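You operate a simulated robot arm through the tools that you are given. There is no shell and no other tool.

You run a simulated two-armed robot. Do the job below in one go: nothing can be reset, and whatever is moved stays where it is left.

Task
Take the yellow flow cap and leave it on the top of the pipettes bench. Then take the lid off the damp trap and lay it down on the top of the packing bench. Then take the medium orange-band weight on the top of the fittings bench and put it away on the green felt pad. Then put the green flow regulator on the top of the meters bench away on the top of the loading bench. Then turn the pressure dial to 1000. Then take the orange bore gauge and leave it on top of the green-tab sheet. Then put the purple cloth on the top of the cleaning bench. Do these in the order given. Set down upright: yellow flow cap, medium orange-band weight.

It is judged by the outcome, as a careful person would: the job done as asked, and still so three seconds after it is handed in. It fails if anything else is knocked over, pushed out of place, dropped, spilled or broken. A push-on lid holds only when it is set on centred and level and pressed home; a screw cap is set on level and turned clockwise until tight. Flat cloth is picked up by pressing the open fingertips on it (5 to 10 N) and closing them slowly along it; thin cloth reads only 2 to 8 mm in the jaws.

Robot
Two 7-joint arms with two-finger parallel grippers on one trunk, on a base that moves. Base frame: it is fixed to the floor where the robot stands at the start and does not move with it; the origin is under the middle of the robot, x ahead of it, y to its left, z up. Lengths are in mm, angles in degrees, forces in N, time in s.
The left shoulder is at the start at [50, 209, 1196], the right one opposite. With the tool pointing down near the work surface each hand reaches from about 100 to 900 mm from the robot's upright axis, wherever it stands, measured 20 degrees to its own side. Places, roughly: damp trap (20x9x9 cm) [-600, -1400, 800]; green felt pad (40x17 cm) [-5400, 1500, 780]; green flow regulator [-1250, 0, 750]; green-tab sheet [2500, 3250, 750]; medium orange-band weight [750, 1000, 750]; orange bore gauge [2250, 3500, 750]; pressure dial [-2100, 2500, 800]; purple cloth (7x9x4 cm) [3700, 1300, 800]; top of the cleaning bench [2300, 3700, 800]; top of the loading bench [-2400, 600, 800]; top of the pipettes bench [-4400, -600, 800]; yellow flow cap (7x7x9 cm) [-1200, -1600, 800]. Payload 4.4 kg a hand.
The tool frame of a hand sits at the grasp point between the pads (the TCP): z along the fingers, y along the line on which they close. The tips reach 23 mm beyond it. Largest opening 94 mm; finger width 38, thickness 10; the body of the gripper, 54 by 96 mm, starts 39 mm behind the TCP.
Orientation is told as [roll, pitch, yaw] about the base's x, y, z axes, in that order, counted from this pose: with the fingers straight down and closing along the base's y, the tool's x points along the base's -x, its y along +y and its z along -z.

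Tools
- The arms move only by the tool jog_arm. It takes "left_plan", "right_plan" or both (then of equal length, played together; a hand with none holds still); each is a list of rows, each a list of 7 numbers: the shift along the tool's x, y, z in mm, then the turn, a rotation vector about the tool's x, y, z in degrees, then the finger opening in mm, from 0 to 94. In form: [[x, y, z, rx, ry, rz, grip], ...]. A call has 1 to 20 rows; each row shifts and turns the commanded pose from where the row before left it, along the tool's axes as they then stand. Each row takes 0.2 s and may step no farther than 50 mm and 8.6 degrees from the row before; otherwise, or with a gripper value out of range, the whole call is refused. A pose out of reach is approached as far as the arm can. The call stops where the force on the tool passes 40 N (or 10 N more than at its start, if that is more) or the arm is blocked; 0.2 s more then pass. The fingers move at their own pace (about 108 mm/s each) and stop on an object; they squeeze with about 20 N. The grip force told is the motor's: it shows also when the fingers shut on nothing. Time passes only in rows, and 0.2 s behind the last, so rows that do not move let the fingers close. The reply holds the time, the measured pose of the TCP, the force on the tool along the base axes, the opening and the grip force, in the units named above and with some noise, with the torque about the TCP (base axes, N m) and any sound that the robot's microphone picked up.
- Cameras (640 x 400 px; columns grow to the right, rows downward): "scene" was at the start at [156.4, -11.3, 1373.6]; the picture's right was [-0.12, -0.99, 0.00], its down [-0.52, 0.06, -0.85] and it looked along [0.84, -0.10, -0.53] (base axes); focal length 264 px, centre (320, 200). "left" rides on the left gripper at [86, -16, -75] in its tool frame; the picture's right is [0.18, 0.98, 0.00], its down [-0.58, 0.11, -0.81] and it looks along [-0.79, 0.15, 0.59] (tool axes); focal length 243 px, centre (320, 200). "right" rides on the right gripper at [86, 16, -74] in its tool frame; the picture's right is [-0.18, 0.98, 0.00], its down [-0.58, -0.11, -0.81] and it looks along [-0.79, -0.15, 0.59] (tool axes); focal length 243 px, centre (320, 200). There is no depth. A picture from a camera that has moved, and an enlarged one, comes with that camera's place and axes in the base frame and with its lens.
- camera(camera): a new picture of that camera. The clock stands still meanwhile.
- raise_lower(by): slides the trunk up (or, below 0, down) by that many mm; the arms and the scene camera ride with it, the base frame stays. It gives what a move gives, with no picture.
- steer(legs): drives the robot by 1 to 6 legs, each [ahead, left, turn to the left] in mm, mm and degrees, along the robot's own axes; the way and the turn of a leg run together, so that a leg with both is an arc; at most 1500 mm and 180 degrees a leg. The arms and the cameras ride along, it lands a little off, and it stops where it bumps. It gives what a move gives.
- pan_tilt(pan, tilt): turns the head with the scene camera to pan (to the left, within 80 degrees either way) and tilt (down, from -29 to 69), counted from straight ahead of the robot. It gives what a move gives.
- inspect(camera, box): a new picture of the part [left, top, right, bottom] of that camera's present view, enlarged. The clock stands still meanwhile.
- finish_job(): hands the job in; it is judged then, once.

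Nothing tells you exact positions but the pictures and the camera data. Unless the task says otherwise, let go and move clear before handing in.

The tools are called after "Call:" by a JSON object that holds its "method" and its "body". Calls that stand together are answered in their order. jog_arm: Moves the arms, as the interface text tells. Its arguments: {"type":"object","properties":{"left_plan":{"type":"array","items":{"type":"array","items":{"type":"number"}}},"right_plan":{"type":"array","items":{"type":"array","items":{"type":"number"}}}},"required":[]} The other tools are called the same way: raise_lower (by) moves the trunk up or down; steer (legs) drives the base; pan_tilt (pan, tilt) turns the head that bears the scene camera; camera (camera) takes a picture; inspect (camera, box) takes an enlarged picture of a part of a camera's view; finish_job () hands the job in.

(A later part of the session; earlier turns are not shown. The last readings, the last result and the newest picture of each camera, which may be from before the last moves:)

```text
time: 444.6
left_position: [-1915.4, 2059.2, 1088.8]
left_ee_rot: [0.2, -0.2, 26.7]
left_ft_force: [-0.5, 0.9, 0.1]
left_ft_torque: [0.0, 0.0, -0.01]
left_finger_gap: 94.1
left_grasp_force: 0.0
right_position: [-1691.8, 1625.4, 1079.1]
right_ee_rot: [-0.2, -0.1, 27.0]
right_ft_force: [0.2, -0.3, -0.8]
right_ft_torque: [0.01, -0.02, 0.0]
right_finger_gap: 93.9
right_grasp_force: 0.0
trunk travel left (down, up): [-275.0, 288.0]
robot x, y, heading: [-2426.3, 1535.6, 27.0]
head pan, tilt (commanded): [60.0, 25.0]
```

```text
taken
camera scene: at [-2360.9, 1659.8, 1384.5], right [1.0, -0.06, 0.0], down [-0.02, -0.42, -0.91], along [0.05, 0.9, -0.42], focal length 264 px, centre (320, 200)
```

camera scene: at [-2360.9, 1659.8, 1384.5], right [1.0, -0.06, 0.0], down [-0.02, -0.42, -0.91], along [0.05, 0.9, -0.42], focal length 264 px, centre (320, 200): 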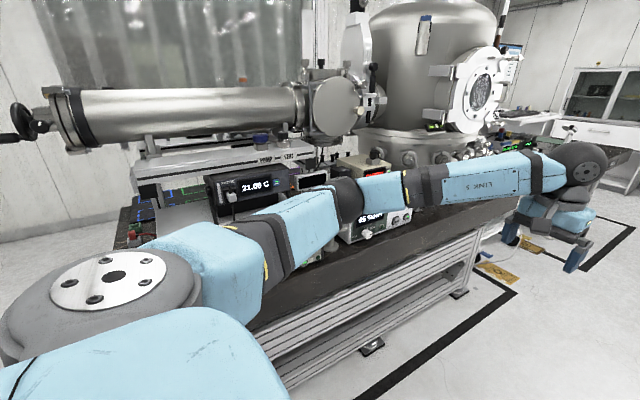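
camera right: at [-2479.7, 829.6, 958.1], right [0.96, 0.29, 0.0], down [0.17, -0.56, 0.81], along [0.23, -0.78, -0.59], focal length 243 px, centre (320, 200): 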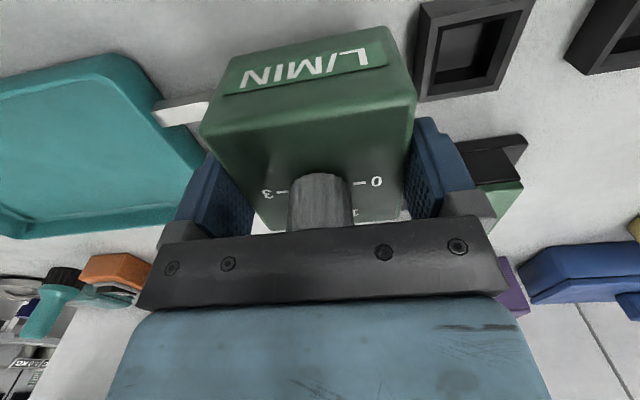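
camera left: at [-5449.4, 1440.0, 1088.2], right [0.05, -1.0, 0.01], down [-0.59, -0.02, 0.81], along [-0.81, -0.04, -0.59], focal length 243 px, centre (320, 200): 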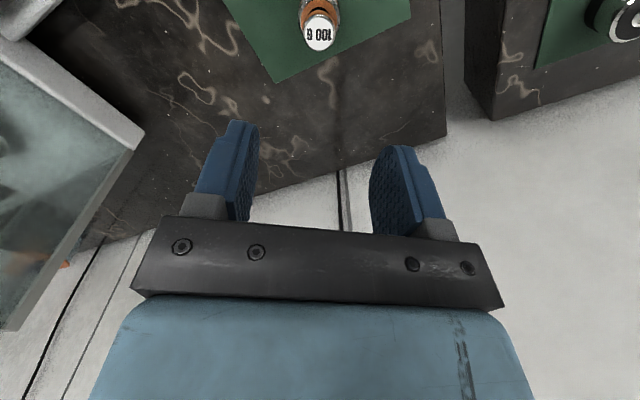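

The elbows are tucked now and the label confirms this is the LOADING bench. I'll drive on east, then draw the arms in and turn to face the dial.

Call:
{"method": "steer", "body": {"legs": [[650, 0, 0]]}}

Call:
{"method": "jog_arm", "body": {"left_plan": [[45, 0, 0, 0, 0, 0, 94], [45, 0, 0, 0, 0, 0, 94], [45, 0, 0, 0, 0, 0, 94], [45, 10, 0, 0, 0, 0, 94], [45, 20, 0, 0, 0, 0, 94], [45, 20, 0, 0, 0, 0, 94]], "right_plan": [[45, 0, 0, 0, 0, 0, 94], [45, 0, 0, 0, 0, 0, 94], [45, 0, 0, 0, 0, 0, 94], [45, -10, 0, 0, 0, 0, 94], [45, -20, 0, 0, 0, 0, 94], [45, -20, 0, 0, 0, 0, 94]]}}

Call:
{"method": "steer", "body": {"legs": [[0, 0, 90]]}}

Call:
{"method": "pan_tilt", "body": {"pan": 0, "tilt": 30}}

Call:
{"method": "camera", "body": {"camera": "scene"}}

```text
time: 448.3
left_position: [-1323.7, 2349.7, 1088.3]
left_ee_rot: [0.2, -0.2, 26.4]
left_ft_force: [-0.5, 0.4, 0.3]
left_ft_torque: [0.0, -0.02, -0.01]
left_finger_gap: 93.9
left_grasp_force: 0.0
right_position: [-1103.0, 1913.1, 1080.3]
right_ee_rot: [-0.1, -0.1, 26.6]
right_ft_force: [1.0, -0.1, -0.3]
right_ft_torque: [0.02, 0.0, -0.04]
right_finger_gap: 93.9
right_grasp_force: 0.0
trunk travel left (down, up): [-275.0, 288.0]
robot x, y, heading: [-1840.8, 1830.7, 26.1]
head pan, tilt (commanded): [60.0, 25.0]
```

```text
time: 449.7
left_position: [-1592.6, 2271.7, 1090.1]
left_ee_rot: [0.2, -0.5, 26.2]
left_ft_force: [-0.6, -0.1, 0.6]
left_ft_torque: [0.02, -0.05, -0.02]
left_finger_gap: 93.9
left_grasp_force: 0.0
right_position: [-1324.4, 1745.0, 1080.6]
right_ee_rot: [-0.2, -0.3, 26.6]
right_ft_force: [-1.5, 0.2, 0.3]
right_ft_torque: [0.03, -0.01, 0.0]
right_finger_gap: 93.7
right_grasp_force: 0.1
trunk travel left (down, up): [-275.0, 288.0]
robot x, y, heading: [-1842.6, 1831.3, 26.0]
head pan, tilt (commanded): [60.0, 25.0]
```

```text
time: 453.9
left_position: [-2286.0, 2074.3, 1086.7]
left_ee_rot: [0.2, -0.3, 117.4]
left_ft_force: [-0.6, -0.2, 0.5]
left_ft_torque: [-0.01, 0.05, 0.0]
left_finger_gap: 93.9
left_grasp_force: 0.0
right_position: [-1763.7, 2350.7, 1078.4]
right_ee_rot: [-0.2, -0.2, 117.6]
right_ft_force: [-0.7, 0.2, -0.1]
right_ft_torque: [0.0, 0.01, 0.02]
right_finger_gap: 94.1
right_grasp_force: 0.2
trunk travel left (down, up): [-275.0, 288.0]
robot x, y, heading: [-1838.0, 1837.8, 117.4]
head pan, tilt (commanded): [60.0, 25.0]
```

```text
time: 455.2
left_position: [-2286.6, 2074.3, 1086.7]
left_ee_rot: [0.2, -0.2, 117.3]
left_ft_force: [1.0, 0.0, 0.4]
left_ft_torque: [-0.01, 0.01, -0.03]
left_finger_gap: 93.7
left_grasp_force: 0.0
right_position: [-1763.9, 2351.3, 1078.9]
right_ee_rot: [-0.2, -0.1, 117.6]
right_ft_force: [-0.2, -0.2, 0.3]
right_ft_torque: [-0.01, 0.0, 0.02]
right_finger_gap: 94.1
right_grasp_force: 0.0
trunk travel left (down, up): [-275.0, 288.0]
robot x, y, heading: [-1838.6, 1834.1, 117.5]
head pan, tilt (commanded): [0.0, 30.0]
```

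```text
taken
camera scene: at [-1912.3, 1971.0, 1376.5], right [0.89, 0.46, 0.0], down [0.23, -0.44, -0.87], along [-0.4, 0.77, -0.5], focal length 264 px, centre (320, 200)
```

scene: 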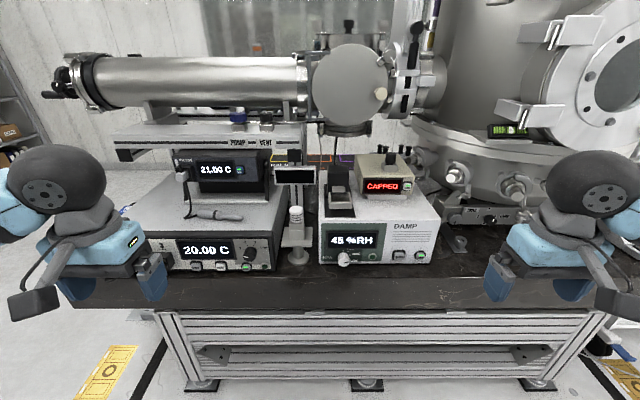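

Call:
{"method": "inspect", "body": {"camera": "scene", "box": [300, 200, 450, 290]}}

Call:
{"method": "inspect", "body": {"camera": "scene", "box": [310, 235, 370, 280]}}

Call:
{"method": "inspect", "body": {"camera": "scene", "box": [160, 140, 320, 280]}}

```text
4.27 times, centred on (375, 245) of scene
camera zoom: at [-1912.3, 1971.0, 1376.5], right [0.89, 0.46, 0.0], down [0.23, -0.44, -0.87], along [-0.4, 0.77, -0.5], focal length 1127 px, centre (85, 8)
```

zoom: 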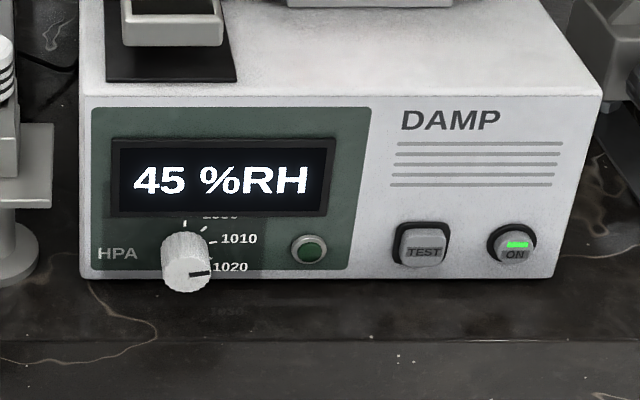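

```text
8.89 times, centred on (340, 258) of scene
camera zoom: at [-1912.3, 1971.0, 1376.5], right [0.89, 0.46, 0.0], down [0.23, -0.44, -0.87], along [-0.4, 0.77, -0.5], focal length 2349 px, centre (142, -311)
```

zoom: 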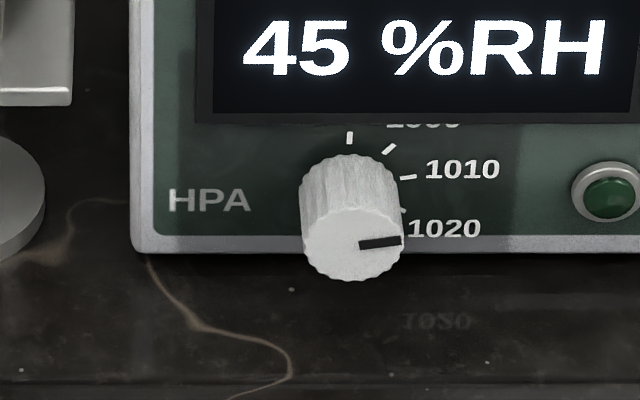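

```text
2.86 times, centred on (240, 210) of scene
camera zoom: at [-1912.3, 1971.0, 1376.5], right [0.89, 0.46, 0.0], down [0.23, -0.44, -0.87], along [-0.4, 0.77, -0.5], focal length 755 px, centre (549, 171)
```

zoom: 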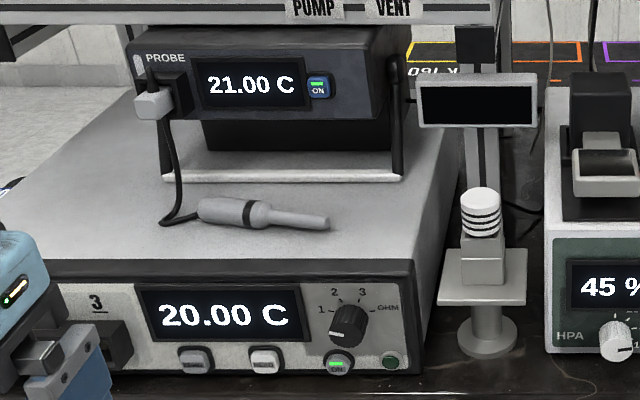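

The knob's pointer now stands near 1012; the 1000 tick is about 46° counter-clockwise from it (ticks every ~40°). I'll bring the right hand in line, draw the left hand back, and move a little closer to see the dial from the hand camera.

Call:
{"method": "jog_arm", "body": {"left_plan": [[30, 0, 0, 0, 0, 0, 94], [30, 0, 0, 0, 0, 0, 94], [30, 0, 0, 0, 0, 0, 94], [0, 0, 0, 0, 0, 0, 94], [0, 0, 0, 0, 0, 0, 94], [0, 0, 0, 0, 0, 0, 94]], "right_plan": [[0, 40, 0, 0, 0, 0, 94], [0, 40, 0, 0, 0, 0, 94], [0, 40, 0, 0, 0, 0, 94], [0, 40, 0, 0, 0, 0, 94], [0, 40, 0, 0, 0, 0, 94], [0, 35, 0, 0, 0, 0, 94]]}}

Call:
{"method": "steer", "body": {"legs": [[150, 0, 0]]}}

Call:
{"method": "pan_tilt", "body": {"pan": 0, "tilt": 40}}

Call:
{"method": "camera", "body": {"camera": "scene"}}

Call:
{"method": "camera", "body": {"camera": "right"}}

```text
time: 456.6
left_position: [-2249.2, 2001.0, 1088.7]
left_ee_rot: [0.2, -0.2, 117.4]
left_ft_force: [-0.5, -0.1, -0.1]
left_ft_torque: [0.01, 0.0, -0.06]
left_finger_gap: 93.9
left_grasp_force: 0.1
left hand out of reach, approached as far as the arm can: row 3
right_position: [-1970.4, 2242.2, 1079.2]
right_ee_rot: [-0.1, -0.2, 117.6]
right_ft_force: [0.2, -0.4, 0.2]
right_ft_torque: [0.0, -0.05, 0.02]
right_finger_gap: 94.2
right_grasp_force: 0.1
trunk travel left (down, up): [-275.0, 288.0]
robot x, y, heading: [-1839.3, 1834.9, 117.4]
head pan, tilt (commanded): [0.0, 30.0]
```

```text
time: 458.0
left_position: [-2318.9, 2137.1, 1088.9]
left_ee_rot: [0.3, -0.1, 117.4]
left_ft_force: [-0.4, 1.2, -0.1]
left_ft_torque: [0.04, -0.01, 0.0]
left_finger_gap: 94.0
left_grasp_force: 0.1
right_position: [-2039.1, 2377.7, 1078.0]
right_ee_rot: [-0.2, -0.1, 117.6]
right_ft_force: [-0.4, 0.2, -0.9]
right_ft_torque: [-0.04, -0.02, -0.03]
right_finger_gap: 93.9
right_grasp_force: 0.0
trunk travel left (down, up): [-275.0, 288.0]
robot x, y, heading: [-1907.4, 1966.9, 117.2]
head pan, tilt (commanded): [0.0, 30.0]
```

```text
time: 458.7
left_position: [-2318.4, 2136.0, 1088.9]
left_ee_rot: [0.2, -0.1, 117.3]
left_ft_force: [0.7, 0.8, 0.3]
left_ft_torque: [0.03, -0.01, 0.02]
left_finger_gap: 93.8
left_grasp_force: 0.0
right_position: [-2039.2, 2376.5, 1079.3]
right_ee_rot: [-0.1, -0.1, 117.5]
right_ft_force: [0.6, -0.8, 0.1]
right_ft_torque: [0.01, 0.03, -0.03]
right_finger_gap: 94.0
right_grasp_force: 0.1
trunk travel left (down, up): [-275.0, 288.0]
robot x, y, heading: [-1910.3, 1965.3, 117.0]
head pan, tilt (commanded): [0.0, 40.0]
```

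```text
taken
camera scene: at [-1979.0, 2100.6, 1361.3], right [0.89, 0.46, 0.0], down [0.29, -0.57, -0.77], along [-0.35, 0.68, -0.64], focal length 264 px, centre (320, 200)
```

scene: 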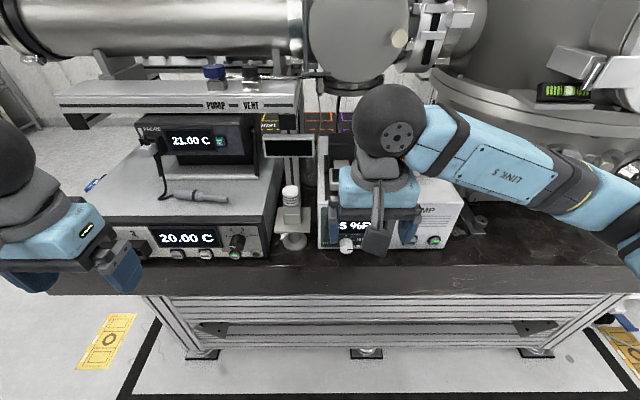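

```text
taken
camera right: at [-2011.0, 2293.6, 1152.0], right [-0.96, -0.29, 0.0], down [-0.17, 0.56, 0.81], along [-0.23, 0.77, -0.59], focal length 243 px, centre (320, 200)
```

right: 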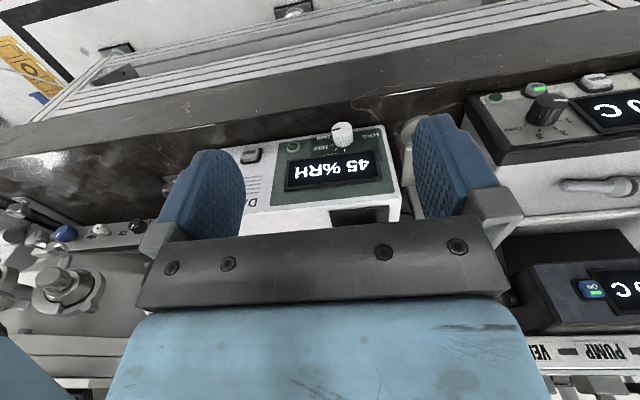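

I'll zoom both cameras on the knob to fix its position.

Call:
{"method": "inspect", "body": {"camera": "right", "box": [270, 90, 410, 200]}}

Call:
{"method": "inspect", "body": {"camera": "scene", "box": [310, 210, 390, 270]}}

```text
3.64 times, centred on (340, 145) of right
camera zoom: at [-2011.0, 2293.6, 1152.0], right [-0.96, -0.29, 0.0], down [-0.17, 0.56, 0.81], along [-0.23, 0.77, -0.59], focal length 882 px, centre (247, 400)
```

zoom: 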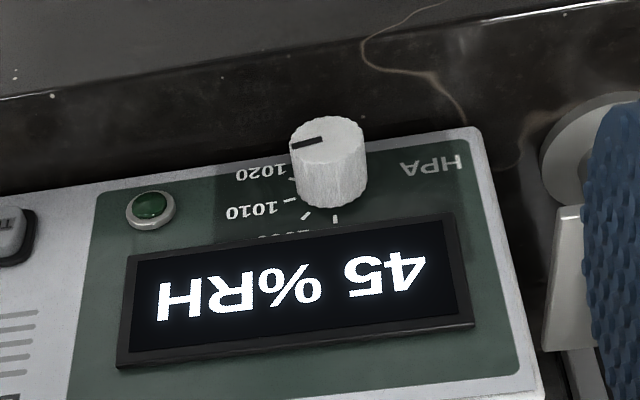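

```text
6.67 times, centred on (350, 240) of scene
camera zoom: at [-1979.0, 2100.6, 1361.3], right [0.89, 0.46, 0.0], down [0.29, -0.57, -0.77], along [-0.35, 0.68, -0.64], focal length 1762 px, centre (120, -67)
```

zoom: 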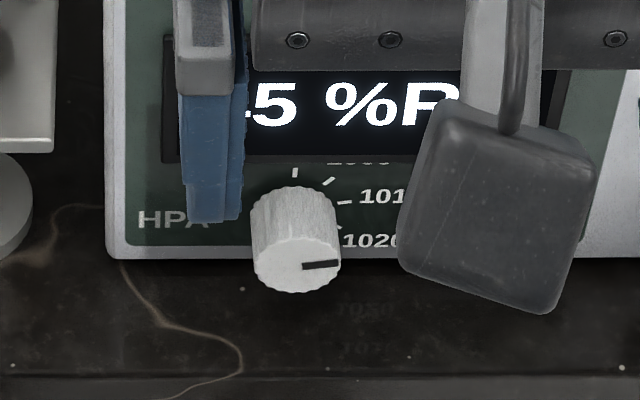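

The knob's front face is at about [-2120, 2525, 820], 26 mm off the panel and about 34 mm wide, close above the bench. I'll bring the right hand in front and above it, tilted back 25° and leaned 20° to the right so I can turn it counter-clockwise.

Call:
{"method": "jog_arm", "body": {"right_plan": [[-30, 0, 30, 0, 0, 0, 70], [-30, 0, 35, 0, 0, 0, 60], [-30, 0, 35, 0, 0, 0, 60], [-25, 0, 40, 0, 0, 0, 60], [0, 0, 35, 0, 0, 0, 60], [0, 0, 0, 0, -8.34, 0, 60], [0, 0, 0, 0, -8.33, 0, 60], [0, 0, 0, 0, -8.33, 0, 60], [0, 0, 0, -6.04, 0, 2.82, 60], [0, 0, 0, -6.04, 0, 2.82, 60], [0, 0, 0, -6.04, 0, 2.82, 60]]}}

Call:
{"method": "camera", "body": {"camera": "right"}}

Call:
{"method": "camera", "body": {"camera": "scene"}}

```text
time: 461.1
left_position: [-2316.5, 2137.2, 1089.5]
left_ee_rot: [0.3, -0.2, 117.3]
left_ft_force: [0.0, 0.7, 0.5]
left_ft_torque: [0.0, -0.01, 0.0]
left_finger_gap: 93.9
left_grasp_force: 0.1
right_position: [-2091.4, 2479.7, 903.5]
right_ee_rot: [21.9, -23.5, 108.5]
right_ft_force: [0.3, -0.5, 0.1]
right_ft_torque: [0.02, -0.01, 0.0]
right_finger_gap: 60.1
right_grasp_force: 0.1
trunk travel left (down, up): [-275.0, 288.0]
robot x, y, heading: [-1907.0, 1964.6, 117.7]
head pan, tilt (commanded): [0.0, 40.0]
```

```text
taken
camera right: at [-2043.0, 2380.7, 937.9], right [-0.87, -0.27, 0.41], down [0.3, 0.36, 0.88], along [-0.38, 0.89, -0.24], focal length 243 px, centre (320, 200)
```

right: 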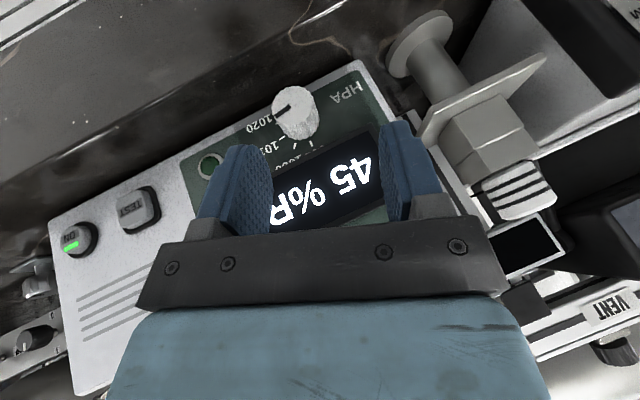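

```text
taken
camera scene: at [-1978.4, 2101.0, 1361.2], right [0.89, 0.46, 0.0], down [0.29, -0.57, -0.77], along [-0.35, 0.68, -0.64], focal length 264 px, centre (320, 200)
```

scene: 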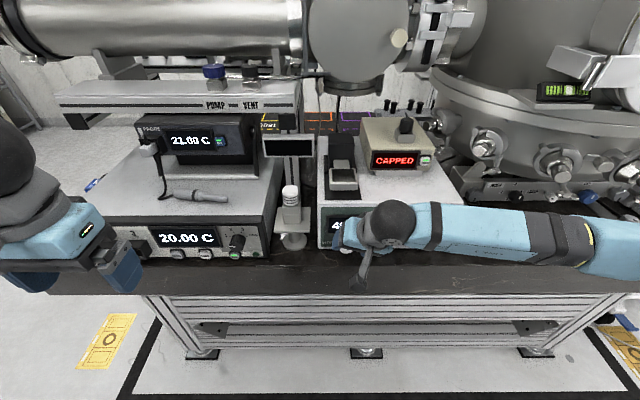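

The knob and scale are in view of the right hand camera; I'll zoom in to check the alignment.

Call:
{"method": "inspect", "body": {"camera": "right", "box": [230, 60, 370, 170]}}

```text
3.64 times, centred on (300, 115) of right
camera zoom: at [-2043.0, 2380.7, 937.9], right [-0.87, -0.27, 0.41], down [0.3, 0.36, 0.88], along [-0.38, 0.89, -0.24], focal length 882 px, centre (393, 509)
```

zoom: 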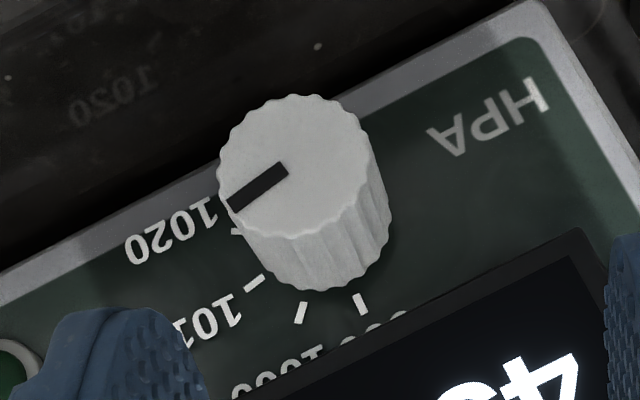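

The pointer reads about 7° and the 1000 tick about 53.5° (ticks 40° apart), so the knob must turn roughly 46° counter-clockwise. I'll move the fingers around the knob, opened to 44 mm.

Call:
{"method": "jog_arm", "body": {"right_plan": [[-16.8, -24.9, 0, 0, 0, 0, 44], [0, 0, 25, 0, 0, 0, 44], [0, 0, 25, 0, 0, 0, 44], [0, 0, 0, 0, 0, 0, 44]]}}

Call:
{"method": "camera", "body": {"camera": "right"}}

Call:
{"method": "inspect", "body": {"camera": "scene", "box": [310, 190, 430, 290]}}

```text
time: 462.1
left_position: [-2318.5, 2136.4, 1088.9]
left_ee_rot: [0.2, -0.3, 117.3]
left_ft_force: [0.0, -0.4, 0.1]
left_ft_torque: [0.01, 0.05, 0.0]
left_finger_gap: 94.1
left_grasp_force: 0.0
right_position: [-2100.3, 2516.4, 860.8]
right_ee_rot: [21.5, -23.6, 108.5]
right_ft_force: [0.6, 0.3, 0.7]
right_ft_torque: [-0.03, 0.0, 0.01]
right_finger_gap: 44.0
right_grasp_force: 0.1
trunk travel left (down, up): [-275.0, 288.0]
robot x, y, heading: [-1910.8, 1965.7, 117.4]
head pan, tilt (commanded): [0.0, 40.0]
```

```text
taken
camera right: at [-2051.3, 2417.4, 893.6], right [-0.87, -0.27, 0.41], down [0.3, 0.36, 0.88], along [-0.38, 0.89, -0.24], focal length 243 px, centre (320, 200)
```

right: 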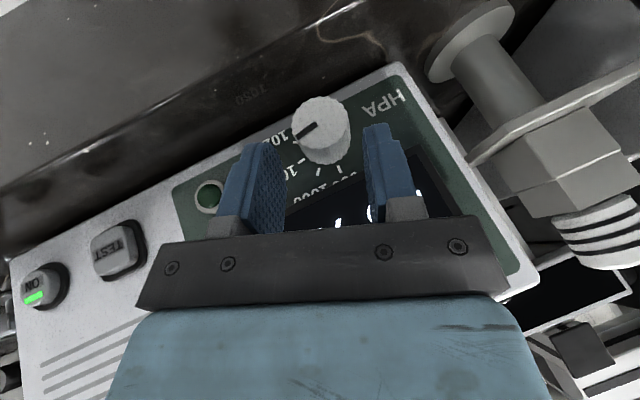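

```text
4.00 times, centred on (370, 240) of scene
camera zoom: at [-1979.0, 2100.6, 1361.2], right [0.89, 0.46, 0.0], down [0.29, -0.57, -0.77], along [-0.35, 0.68, -0.64], focal length 1057 px, centre (120, 40)
```

zoom: 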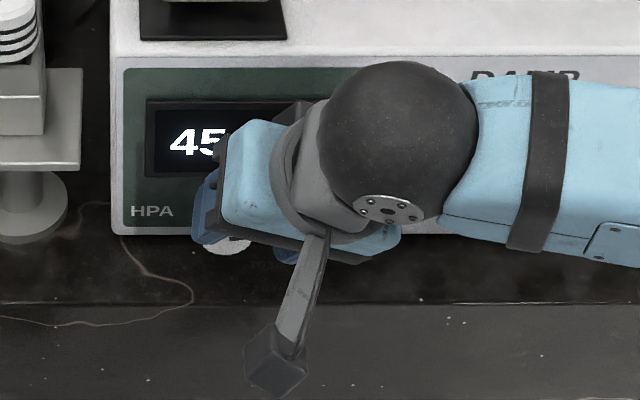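

The knob lies right in line between the fingers. I'll advance the last 28 mm.

Call:
{"method": "jog_arm", "body": {"right_plan": [[0, 0, 14, 0, 0, 0, 44], [0, 0, 10, 0, 0, 0, 44], [0, 0, 4, 0, 0, 0, 44], [0, 0, 0, 0, 0, 0, 44]]}}

Call:
{"method": "camera", "body": {"camera": "right"}}

Call:
{"method": "inspect", "body": {"camera": "right", "box": [240, 110, 400, 240]}}

```text
time: 463.1
left_position: [-2318.9, 2135.2, 1089.7]
left_ee_rot: [0.2, -0.2, 117.2]
left_ft_force: [-0.7, 0.4, -0.5]
left_ft_torque: [0.01, 0.02, 0.01]
left_finger_gap: 94.2
left_grasp_force: 0.0
right_position: [-2112.8, 2522.9, 836.2]
right_ee_rot: [21.6, -23.4, 108.5]
right_ft_force: [0.5, 0.6, 0.0]
right_ft_torque: [-0.03, 0.02, -0.01]
right_finger_gap: 44.0
right_grasp_force: 0.1
trunk travel left (down, up): [-275.0, 288.0]
robot x, y, heading: [-1909.9, 1967.0, 117.5]
head pan, tilt (commanded): [0.0, 40.0]
```

```text
taken
camera right: at [-2063.8, 2424.0, 869.7], right [-0.87, -0.27, 0.41], down [0.3, 0.36, 0.88], along [-0.38, 0.89, -0.24], focal length 243 px, centre (320, 200)
```

right: 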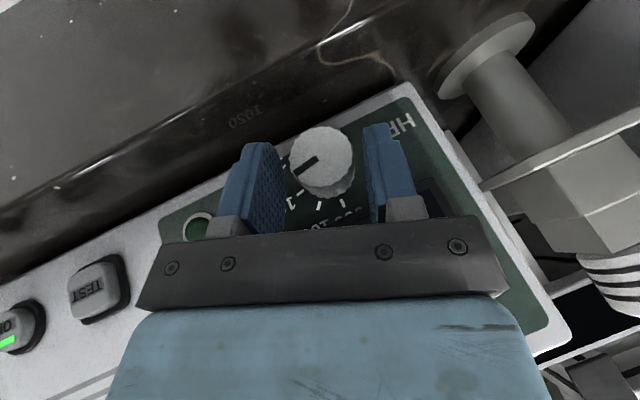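

```text
3.08 times, centred on (320, 175) of right
camera zoom: at [-2063.8, 2424.0, 869.7], right [-0.87, -0.27, 0.41], down [0.3, 0.36, 0.88], along [-0.38, 0.89, -0.24], focal length 746 px, centre (320, 277)
```

zoom: 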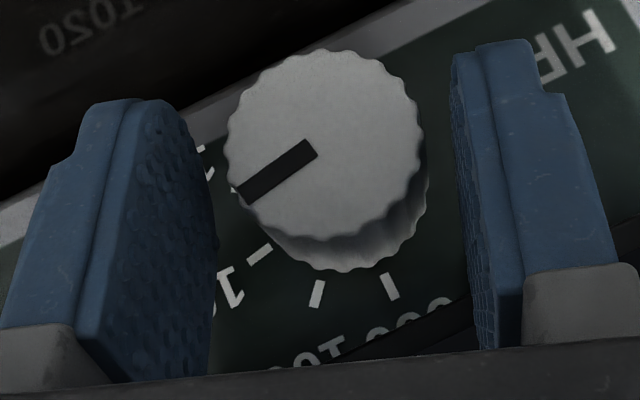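

The fingers straddle the knob. Closing gently.

Call:
{"method": "jog_arm", "body": {"right_plan": [[0, 0, 0, 0, 0, 0, 38], [0, 0, 0, 0, 0, 0, 32], [0, 0, 0, 0, 0, 0, 26], [0, 0, 0, 0, 0, 0, 20]]}}

Call:
{"method": "inspect", "body": {"camera": "right", "box": [240, 110, 400, 240]}}

```text
time: 464.1
left_position: [-2318.7, 2136.1, 1087.6]
left_ee_rot: [0.2, -0.3, 117.3]
left_ft_force: [0.4, 0.6, 0.0]
left_ft_torque: [0.0, -0.01, -0.01]
left_finger_gap: 93.9
left_grasp_force: 0.0
right_position: [-2111.7, 2522.7, 836.6]
right_ee_rot: [21.6, -23.5, 108.6]
right_ft_force: [-1.9, -0.6, 0.0]
right_ft_torque: [-0.03, 0.08, -0.13]
right_finger_gap: 33.3
right_grasp_force: 44.8
trunk travel left (down, up): [-275.0, 288.0]
robot x, y, heading: [-1905.6, 1966.1, 117.2]
head pan, tilt (commanded): [0.0, 40.0]
```

```text
3.08 times, centred on (320, 175) of right
camera zoom: at [-2064.1, 2423.7, 870.0], right [-0.87, -0.27, 0.41], down [0.3, 0.36, 0.88], along [-0.38, 0.89, -0.24], focal length 746 px, centre (320, 277)
```

zoom: 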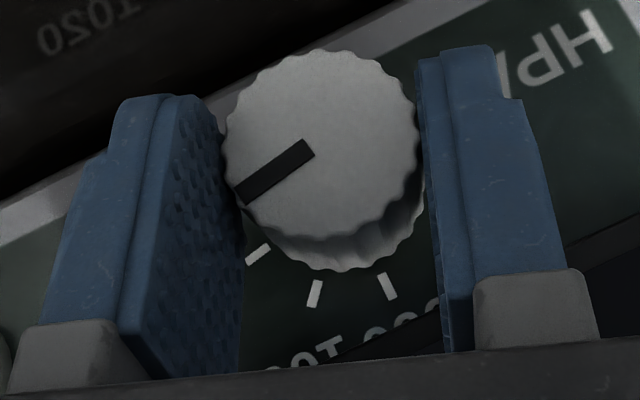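

Gripped. I'll turn the knob 30° counter-clockwise about its own axis, in 6° steps.

Call:
{"method": "jog_arm", "body": {"right_plan": [[0.04, 1.63, 0.08, 5.44, 0, -2.54, 20], [0.04, 1.63, 0.08, 5.44, 0, -2.54, 20], [0.04, 1.63, 0.08, 5.44, 0, -2.54, 20], [0.04, 1.63, 0.08, 5.44, 0, -2.54, 20], [0.04, 1.63, 0.08, 5.44, 0, -2.54, 20]]}}

Call:
{"method": "inspect", "body": {"camera": "right", "box": [240, 110, 400, 240]}}

```text
time: 465.3
left_position: [-2316.8, 2135.6, 1089.2]
left_ee_rot: [0.2, -0.2, 117.3]
left_ft_force: [-0.6, -0.4, 0.4]
left_ft_torque: [0.01, 0.0, 0.0]
left_finger_gap: 94.1
left_grasp_force: 0.1
right_position: [-2120.2, 2519.4, 837.5]
right_ee_rot: [-11.4, -24.7, 122.3]
right_ft_force: [-7.7, -5.8, 5.7]
right_ft_torque: [0.54, 0.41, 0.15]
right_finger_gap: 33.5
right_grasp_force: 44.4
trunk travel left (down, up): [-275.0, 288.0]
robot x, y, heading: [-1910.9, 1966.6, 117.3]
head pan, tilt (commanded): [0.0, 40.0]
```

```text
3.08 times, centred on (320, 175) of right
camera zoom: at [-2086.0, 2412.3, 863.5], right [-0.95, -0.31, -0.1], down [-0.14, 0.13, 0.98], along [-0.29, 0.94, -0.17], focal length 746 px, centre (320, 277)
```

zoom: 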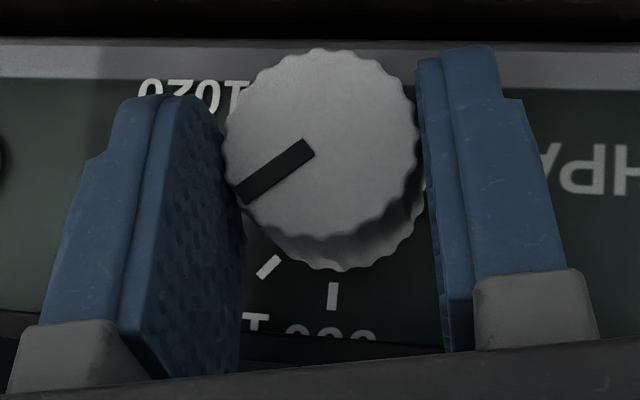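

The knob turned with the hand (now about 37°). I'll release, swing the hand back 20° and regrip for the rest.

Call:
{"method": "jog_arm", "body": {"right_plan": [[0, 0, 0, 0, 0, 0, 36], [0, 0, 0, 0, 0, 0, 42], [0, 0, 0, 0, 0, 0, 43], [0.05, -1.81, 0.1, -6.04, 0, 2.82, 43], [0.05, -1.81, 0.1, -6.04, 0, 2.82, 43], [0.05, -1.81, 0.1, -6.04, 0, 2.82, 43], [0, 0, 0, 0, 0, 0, 43]]}}

Call:
{"method": "inspect", "body": {"camera": "right", "box": [240, 110, 400, 240]}}

```text
time: 466.9
left_position: [-2318.0, 2136.2, 1088.3]
left_ee_rot: [0.2, -0.2, 117.4]
left_ft_force: [-0.5, -0.4, 0.6]
left_ft_torque: [-0.01, -0.02, 0.02]
left_finger_gap: 94.0
left_grasp_force: 0.1
right_position: [-2115.4, 2522.9, 836.2]
right_ee_rot: [10.8, -24.7, 113.0]
right_ft_force: [0.5, -0.6, -0.1]
right_ft_torque: [0.02, -0.01, -0.01]
right_finger_gap: 42.9
right_grasp_force: 0.1
trunk travel left (down, up): [-275.0, 288.0]
robot x, y, heading: [-1906.4, 1966.2, 117.3]
head pan, tilt (commanded): [0.0, 40.0]
```

```text
3.08 times, centred on (320, 175) of right
camera zoom: at [-2071.7, 2421.0, 868.2], right [-0.92, -0.29, 0.25], down [0.16, 0.29, 0.94], along [-0.35, 0.91, -0.22], focal length 746 px, centre (320, 277)
```

zoom: 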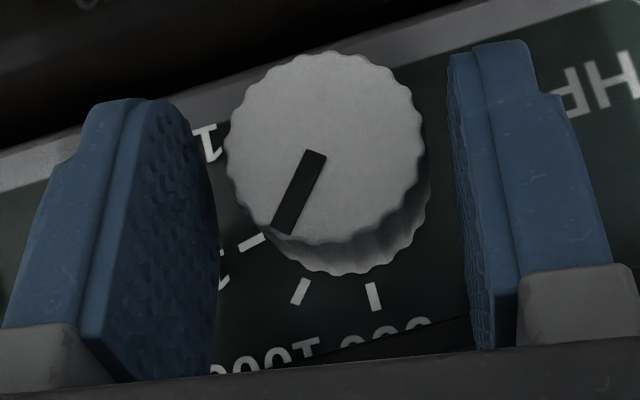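

On release the knob settled with its pointer right in line with the 1000 tick. I'll withdraw the hand along its fingers and check the reading from a clear view.

Call:
{"method": "jog_arm", "body": {"right_plan": [[0, 0, -15, 0, 0, 0, 46], [0, 0, -30, 0, 0, 0, 50], [0, 0, -35, 0, 0, 0, 50], [0, 0, 0, 0, 0, 0, 50]]}}

Call:
{"method": "inspect", "body": {"camera": "right", "box": [230, 50, 390, 180]}}

Call:
{"method": "inspect", "body": {"camera": "scene", "box": [310, 210, 390, 270]}}

```text
time: 467.9
left_position: [-2318.7, 2136.3, 1088.7]
left_ee_rot: [0.2, -0.2, 117.3]
left_ft_force: [-0.5, -0.1, 0.2]
left_ft_torque: [-0.02, -0.02, -0.01]
left_finger_gap: 94.0
left_grasp_force: 0.0
right_position: [-2088.0, 2496.1, 907.4]
right_ee_rot: [10.9, -24.6, 113.1]
right_ft_force: [-0.3, -0.2, 1.0]
right_ft_torque: [0.0, -0.01, 0.01]
right_finger_gap: 50.0
right_grasp_force: 0.2
trunk travel left (down, up): [-275.0, 288.0]
robot x, y, heading: [-1907.7, 1965.8, 117.1]
head pan, tilt (commanded): [0.0, 40.0]
```

```text
3.08 times, centred on (310, 115) of right
camera zoom: at [-2044.8, 2395.1, 939.8], right [-0.92, -0.29, 0.24], down [0.16, 0.29, 0.94], along [-0.35, 0.91, -0.22], focal length 746 px, centre (351, 462)
```

zoom: 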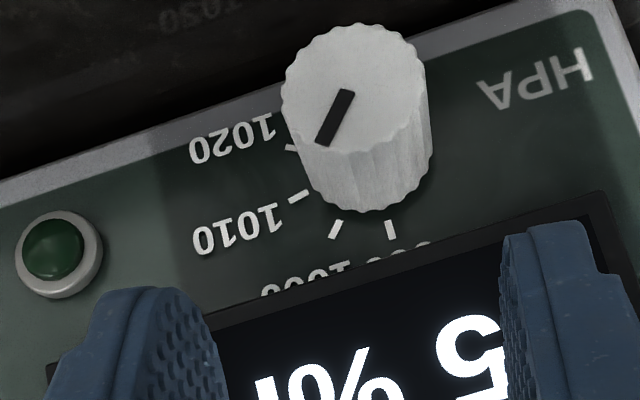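

```text
6.67 times, centred on (350, 240) of scene
camera zoom: at [-1979.3, 2101.1, 1361.1], right [0.89, 0.46, 0.0], down [0.3, -0.57, -0.77], along [-0.35, 0.68, -0.64], focal length 1762 px, centre (120, -67)
```

zoom: 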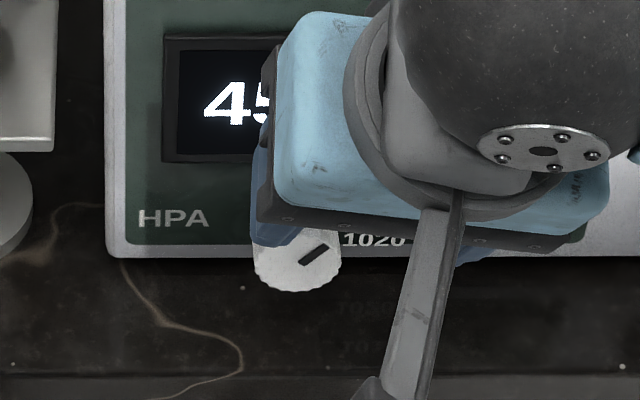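

The pointer lines up with the 1000 tick within a couple of degrees. I'll take the hand fully away and view the dial once more from the head camera.

Call:
{"method": "jog_arm", "body": {"right_plan": [[20, 0, -35, 0, 0, 0, 50], [20, 0, -35, 0, 0, 0, 50], [20, 0, -35, 4.53, 0, -2.11, 50], [20, 0, -30, 4.53, 0, -2.11, 60], [20, 0, -20, 0, 8.33, 0, 70], [20, 0, 0, 0, 8.33, 0, 94], [20, 0, 0, 0, 8.34, 0, 94], [30, -30, 0, 0, 0, 0, 94], [20, -40, 0, 0, 0, 0, 94], [0, -40, 0, 0, 0, 0, 94], [0, -40, 0, 0, 0, 0, 94], [0, -40, 0, 0, 0, 0, 94]]}}

Call:
{"method": "inspect", "body": {"camera": "scene", "box": [325, 230, 375, 265]}}

Call:
{"method": "camera", "body": {"camera": "scene"}}

```text
time: 470.5
left_position: [-2317.7, 2135.4, 1090.3]
left_ee_rot: [0.4, -0.3, 117.3]
left_ft_force: [0.2, 0.9, -0.1]
left_ft_torque: [-0.03, -0.02, 0.0]
left_finger_gap: 94.2
left_grasp_force: 0.0
right_position: [-1812.5, 2398.7, 992.1]
right_ee_rot: [-0.2, -0.2, 117.7]
right_ft_force: [0.6, -0.2, 0.1]
right_ft_torque: [0.0, 0.01, 0.02]
right_finger_gap: 94.1
right_grasp_force: 0.1
right hand out of reach, approached as far as the arm can: row 9, 10, 11, 12
trunk travel left (down, up): [-275.0, 288.0]
robot x, y, heading: [-1905.6, 1965.6, 117.4]
head pan, tilt (commanded): [0.0, 40.0]
```

```text
11.43 times, centred on (350, 248) of scene
camera zoom: at [-1977.7, 2100.1, 1361.4], right [0.89, 0.46, 0.0], down [0.29, -0.57, -0.77], along [-0.35, 0.68, -0.64], focal length 3020 px, centre (-23, -343)
```

zoom: 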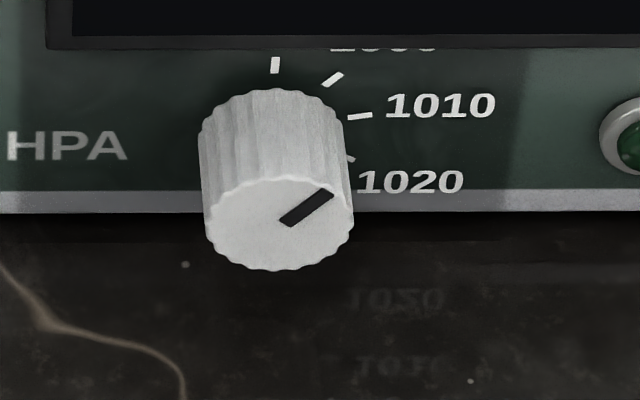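

```text
taken
camera scene: at [-1977.7, 2100.1, 1361.4], right [0.89, 0.46, 0.0], down [0.29, -0.57, -0.77], along [-0.35, 0.68, -0.64], focal length 264 px, centre (320, 200)
```

scene: 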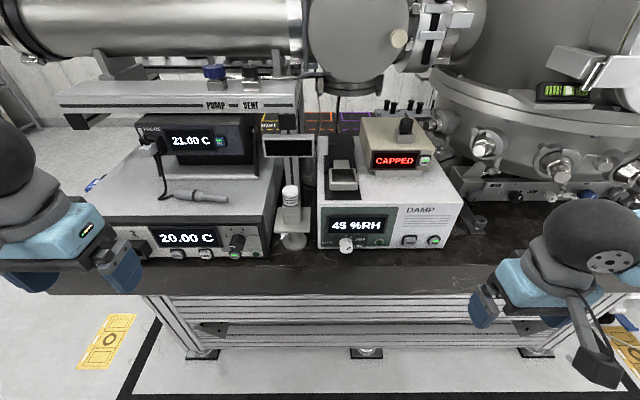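

The pointer is parallel to the 1000 tick, so the dial is set. Next comes the orange bore gauge at the far east side; I'll raise the hand, back off and drive there.

Call:
{"method": "jog_arm", "body": {"right_plan": [[-20, 0, -40, 0, 0, 0, 94], [-20, 0, -40, 0, 0, 0, 94], [-20, 0, -10, 0, 0, 0, 94]], "left_plan": [[-20, 0, 0, 0, 0, 0, 94], [-20, 0, 0, 0, 0, 0, 94], [-20, 0, 0, 0, 0, 0, 94]]}}

Call:
{"method": "steer", "body": {"legs": [[-150, 0, 0], [0, 0, -90], [1450, 0, 0], [1400, 0, 0]]}}

Call:
{"method": "pan_tilt", "body": {"pan": 0, "tilt": 25}}

Call:
{"method": "camera", "body": {"camera": "scene"}}

```text
time: 471.3
left_position: [-2346.2, 2189.6, 1088.3]
left_ee_rot: [0.2, -0.2, 117.2]
left_ft_force: [0.8, 0.1, -0.7]
left_ft_torque: [0.01, 0.01, -0.01]
left_finger_gap: 94.0
left_grasp_force: 0.1
right_position: [-1842.2, 2450.5, 1083.9]
right_ee_rot: [-0.1, -0.2, 117.5]
right_ft_force: [-0.6, -0.9, 0.9]
right_ft_torque: [-0.05, 0.0, 0.02]
right_finger_gap: 94.0
right_grasp_force: 0.0
trunk travel left (down, up): [-275.0, 288.0]
robot x, y, heading: [-1908.7, 1966.4, 117.4]
head pan, tilt (commanded): [0.0, 40.0]
```

```text
time: 489.9
left_position: [863.5, 3617.4, 1088.6]
left_ee_rot: [0.2, -0.2, 29.2]
left_ft_force: [0.5, 0.5, -0.2]
left_ft_torque: [0.0, -0.04, 0.0]
left_finger_gap: 94.1
left_grasp_force: 0.0
right_position: [1141.5, 3120.9, 1083.9]
right_ee_rot: [-0.2, -0.1, 29.5]
right_ft_force: [-0.5, -0.5, -1.4]
right_ft_torque: [0.0, 0.03, 0.0]
right_finger_gap: 94.1
right_grasp_force: 0.0
trunk travel left (down, up): [-275.0, 288.0]
robot x, y, heading: [659.1, 3173.1, 29.3]
head pan, tilt (commanded): [0.0, 40.0]
```

```text
time: 490.6
left_position: [865.6, 3615.8, 1090.3]
left_ee_rot: [0.2, -0.2, 29.2]
left_ft_force: [-0.3, 0.1, 0.1]
left_ft_torque: [0.01, -0.01, -0.02]
left_finger_gap: 93.6
left_grasp_force: 0.2
right_position: [1142.2, 3120.7, 1083.9]
right_ee_rot: [-0.1, -0.1, 29.4]
right_ft_force: [-1.1, 0.4, -0.7]
right_ft_torque: [0.0, -0.01, 0.01]
right_finger_gap: 93.9
right_grasp_force: 0.1
trunk travel left (down, up): [-275.0, 288.0]
robot x, y, heading: [654.2, 3172.3, 29.0]
head pan, tilt (commanded): [0.0, 25.0]
```

```text
taken
camera scene: at [795.9, 3248.5, 1384.4], right [0.49, -0.87, 0.0], down [-0.37, -0.21, -0.91], along [0.79, 0.44, -0.42], focal length 264 px, centre (320, 200)
```

scene: 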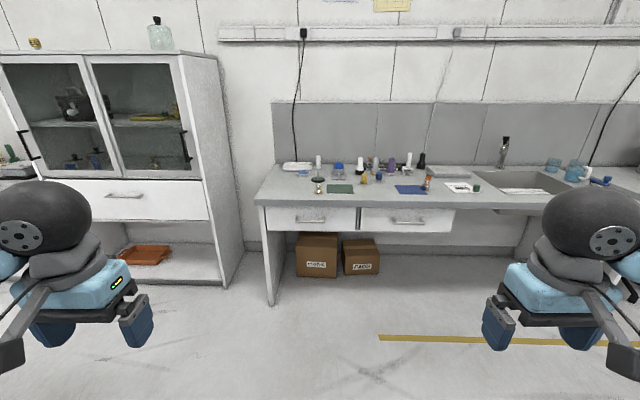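

The cleaning bench with the sink is ahead. I'll zoom in on its items.

Call:
{"method": "inspect", "body": {"camera": "scene", "box": [270, 130, 450, 220]}}

Call:
{"method": "inspect", "body": {"camera": "scene", "box": [430, 120, 640, 230]}}

```text
3.56 times, centred on (360, 175) of scene
camera zoom: at [795.9, 3248.5, 1384.4], right [0.49, -0.87, 0.0], down [-0.37, -0.21, -0.91], along [0.79, 0.44, -0.42], focal length 940 px, centre (178, 289)
```

zoom: 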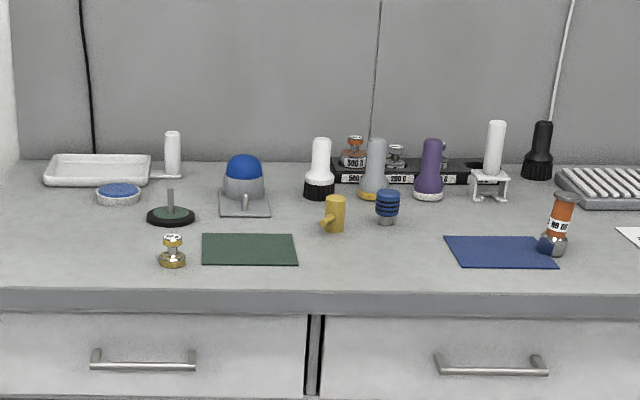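

```text
3.05 times, centred on (535, 175) of scene
camera zoom: at [795.9, 3248.5, 1384.4], right [0.49, -0.87, 0.0], down [-0.37, -0.21, -0.91], along [0.79, 0.44, -0.42], focal length 805 px, centre (-335, 276)
```

zoom: 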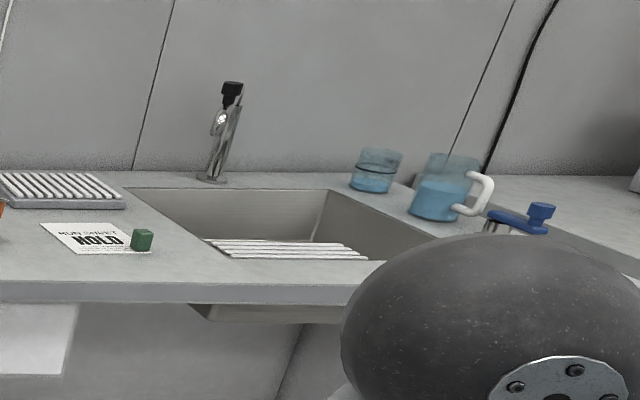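

The orange bore gauge stands near [2326, 3401] by a blue card, and the sheet with the small green tab lies near [2448, 3220]. I'll drive up to the cleaning bench in front of them.

Call:
{"method": "steer", "body": {"legs": [[0, 0, -2.1], [900, 0, 0], [0, -480, 0]]}}

Call:
{"method": "pan_tilt", "body": {"pan": -10, "tilt": 38}}

Call:
{"method": "camera", "body": {"camera": "scene"}}

```text
time: 500.1
left_position: [1910.0, 3614.4, 1090.3]
left_ee_rot: [0.1, -0.2, 27.5]
left_ft_force: [0.2, 0.1, -1.1]
left_ft_torque: [0.0, -0.01, -0.01]
left_finger_gap: 94.0
left_grasp_force: 0.0
right_position: [2173.2, 3111.2, 1083.0]
right_ee_rot: [-0.2, -0.1, 27.8]
right_ft_force: [0.5, 0.2, -0.3]
right_ft_torque: [0.0, 0.02, -0.01]
right_finger_gap: 94.2
right_grasp_force: 0.1
trunk travel left (down, up): [-275.0, 288.0]
robot x, y, heading: [1690.6, 3173.7, 27.8]
head pan, tilt (commanded): [0.0, 25.0]
```

```text
time: 500.9
left_position: [1910.2, 3615.2, 1088.8]
left_ee_rot: [0.2, -0.2, 27.5]
left_ft_force: [0.7, -0.6, 0.9]
left_ft_torque: [0.0, 0.01, -0.02]
left_finger_gap: 94.1
left_grasp_force: 0.1
right_position: [2172.4, 3112.5, 1083.8]
right_ee_rot: [-0.2, 0.0, 27.8]
right_ft_force: [-0.7, -0.2, -0.7]
right_ft_torque: [0.02, 0.02, 0.0]
right_finger_gap: 94.0
right_grasp_force: 0.0
trunk travel left (down, up): [-275.0, 288.0]
robot x, y, heading: [1690.0, 3181.1, 27.8]
head pan, tilt (commanded): [-10.0, 38.0]
```

```text
taken
camera scene: at [1831.1, 3233.3, 1364.2], right [0.3, -0.95, 0.0], down [-0.59, -0.19, -0.79], along [0.75, 0.24, -0.62], focal length 264 px, centre (320, 200)
```

scene: 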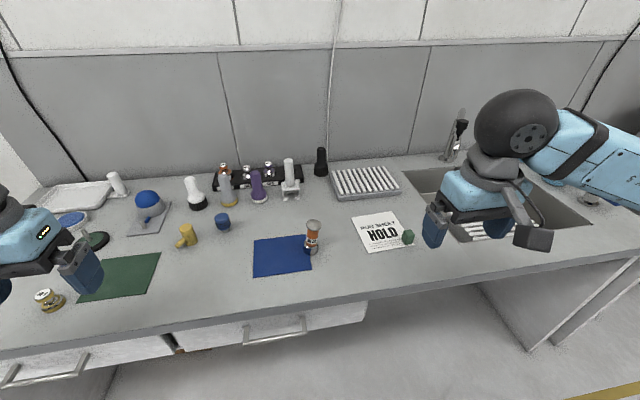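

Call:
{"method": "inspect", "body": {"camera": "scene", "box": [270, 190, 430, 290]}}

Call:
{"method": "camera", "body": {"camera": "right"}}

```text
4.00 times, centred on (350, 240) of scene
camera zoom: at [1831.1, 3233.3, 1364.2], right [0.3, -0.95, 0.0], down [-0.59, -0.19, -0.79], along [0.75, 0.24, -0.62], focal length 1057 px, centre (200, 40)
```

zoom: 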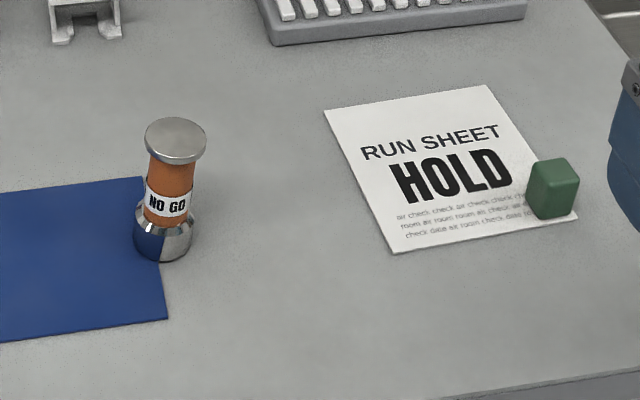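

```text
taken
camera right: at [2090.6, 3087.2, 1156.4], right [-0.29, 0.96, 0.0], down [0.56, 0.18, 0.81], along [0.77, 0.24, -0.59], focal length 243 px, centre (320, 200)
```

right: 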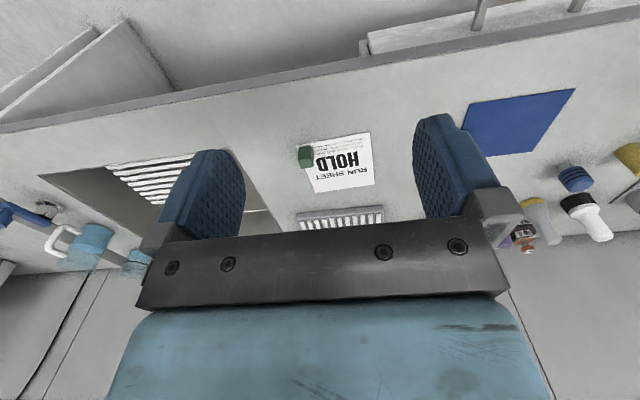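

The NO GO gauge with the orange band is the bore gauge, about 110 mm tall near [2288, 3404]; the RUN SHEET with the green tab is centred near [2433, 3233]. I'll step closer and bring the right hand over the gauge.

Call:
{"method": "steer", "body": {"legs": [[90, 0, 0]]}}

Call:
{"method": "jog_arm", "body": {"right_plan": [[-24, 33, 0, 0, 0, 0, 94], [-24, 33, 0, 0, 0, 0, 94], [-24, 33, 0, 0, 0, 0, 94], [-24, 33, 0, 0, 0, 0, 94], [-24, 33, 0, 0, 0, 0, 94], [-24, 35, 0, 0, 0, 0, 94]]}}

Call:
{"method": "camera", "body": {"camera": "right"}}

Call:
{"method": "camera", "body": {"camera": "scene"}}

```text
time: 501.9
left_position: [1989.6, 3656.6, 1088.5]
left_ee_rot: [0.3, -0.2, 27.5]
left_ft_force: [0.6, 0.1, -0.9]
left_ft_torque: [-0.03, 0.03, -0.02]
left_finger_gap: 93.9
left_grasp_force: 0.1
right_position: [2252.1, 3152.4, 1082.8]
right_ee_rot: [-0.2, -0.1, 27.7]
right_ft_force: [0.1, -0.7, -0.1]
right_ft_torque: [-0.03, 0.04, -0.01]
right_finger_gap: 94.4
right_grasp_force: 0.0
trunk travel left (down, up): [-275.0, 288.0]
robot x, y, heading: [1764.0, 3215.0, 27.8]
head pan, tilt (commanded): [-10.0, 38.0]
```

```text
time: 503.4
left_position: [1987.2, 3656.6, 1088.7]
left_ee_rot: [0.2, -0.2, 27.5]
left_ft_force: [-0.4, 0.5, -0.2]
left_ft_torque: [-0.02, -0.01, 0.01]
left_finger_gap: 94.1
left_grasp_force: 0.1
right_position: [2283.4, 3397.1, 1082.3]
right_ee_rot: [-0.3, -0.1, 27.7]
right_ft_force: [0.3, 0.5, 0.0]
right_ft_torque: [-0.02, 0.01, -0.02]
right_finger_gap: 94.1
right_grasp_force: 0.0
trunk travel left (down, up): [-275.0, 288.0]
robot x, y, heading: [1768.7, 3216.6, 27.5]
head pan, tilt (commanded): [-10.0, 38.0]
```

```text
taken
camera right: at [2201.7, 3372.1, 1155.6], right [-0.29, 0.96, 0.0], down [0.56, 0.18, 0.81], along [0.77, 0.23, -0.59], focal length 243 px, centre (320, 200)
```

right: 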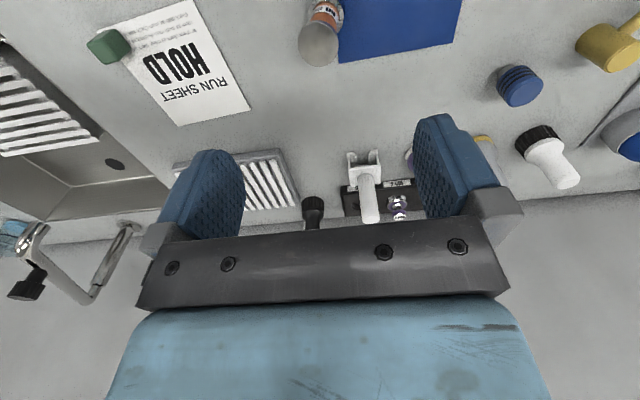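

```text
taken
camera scene: at [1908.7, 3275.4, 1364.1], right [0.3, -0.95, 0.0], down [-0.59, -0.19, -0.79], along [0.75, 0.24, -0.62], focal length 264 px, centre (320, 200)
```

scene: 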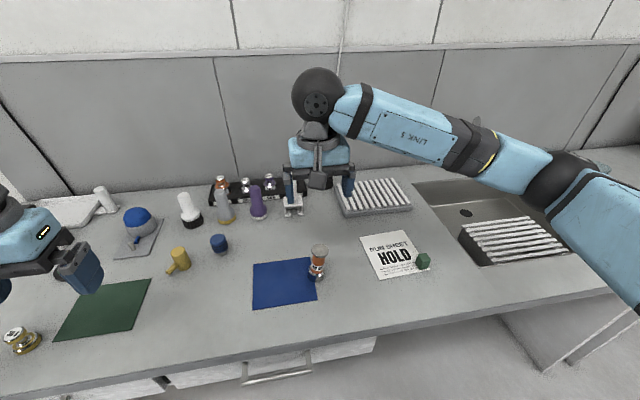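

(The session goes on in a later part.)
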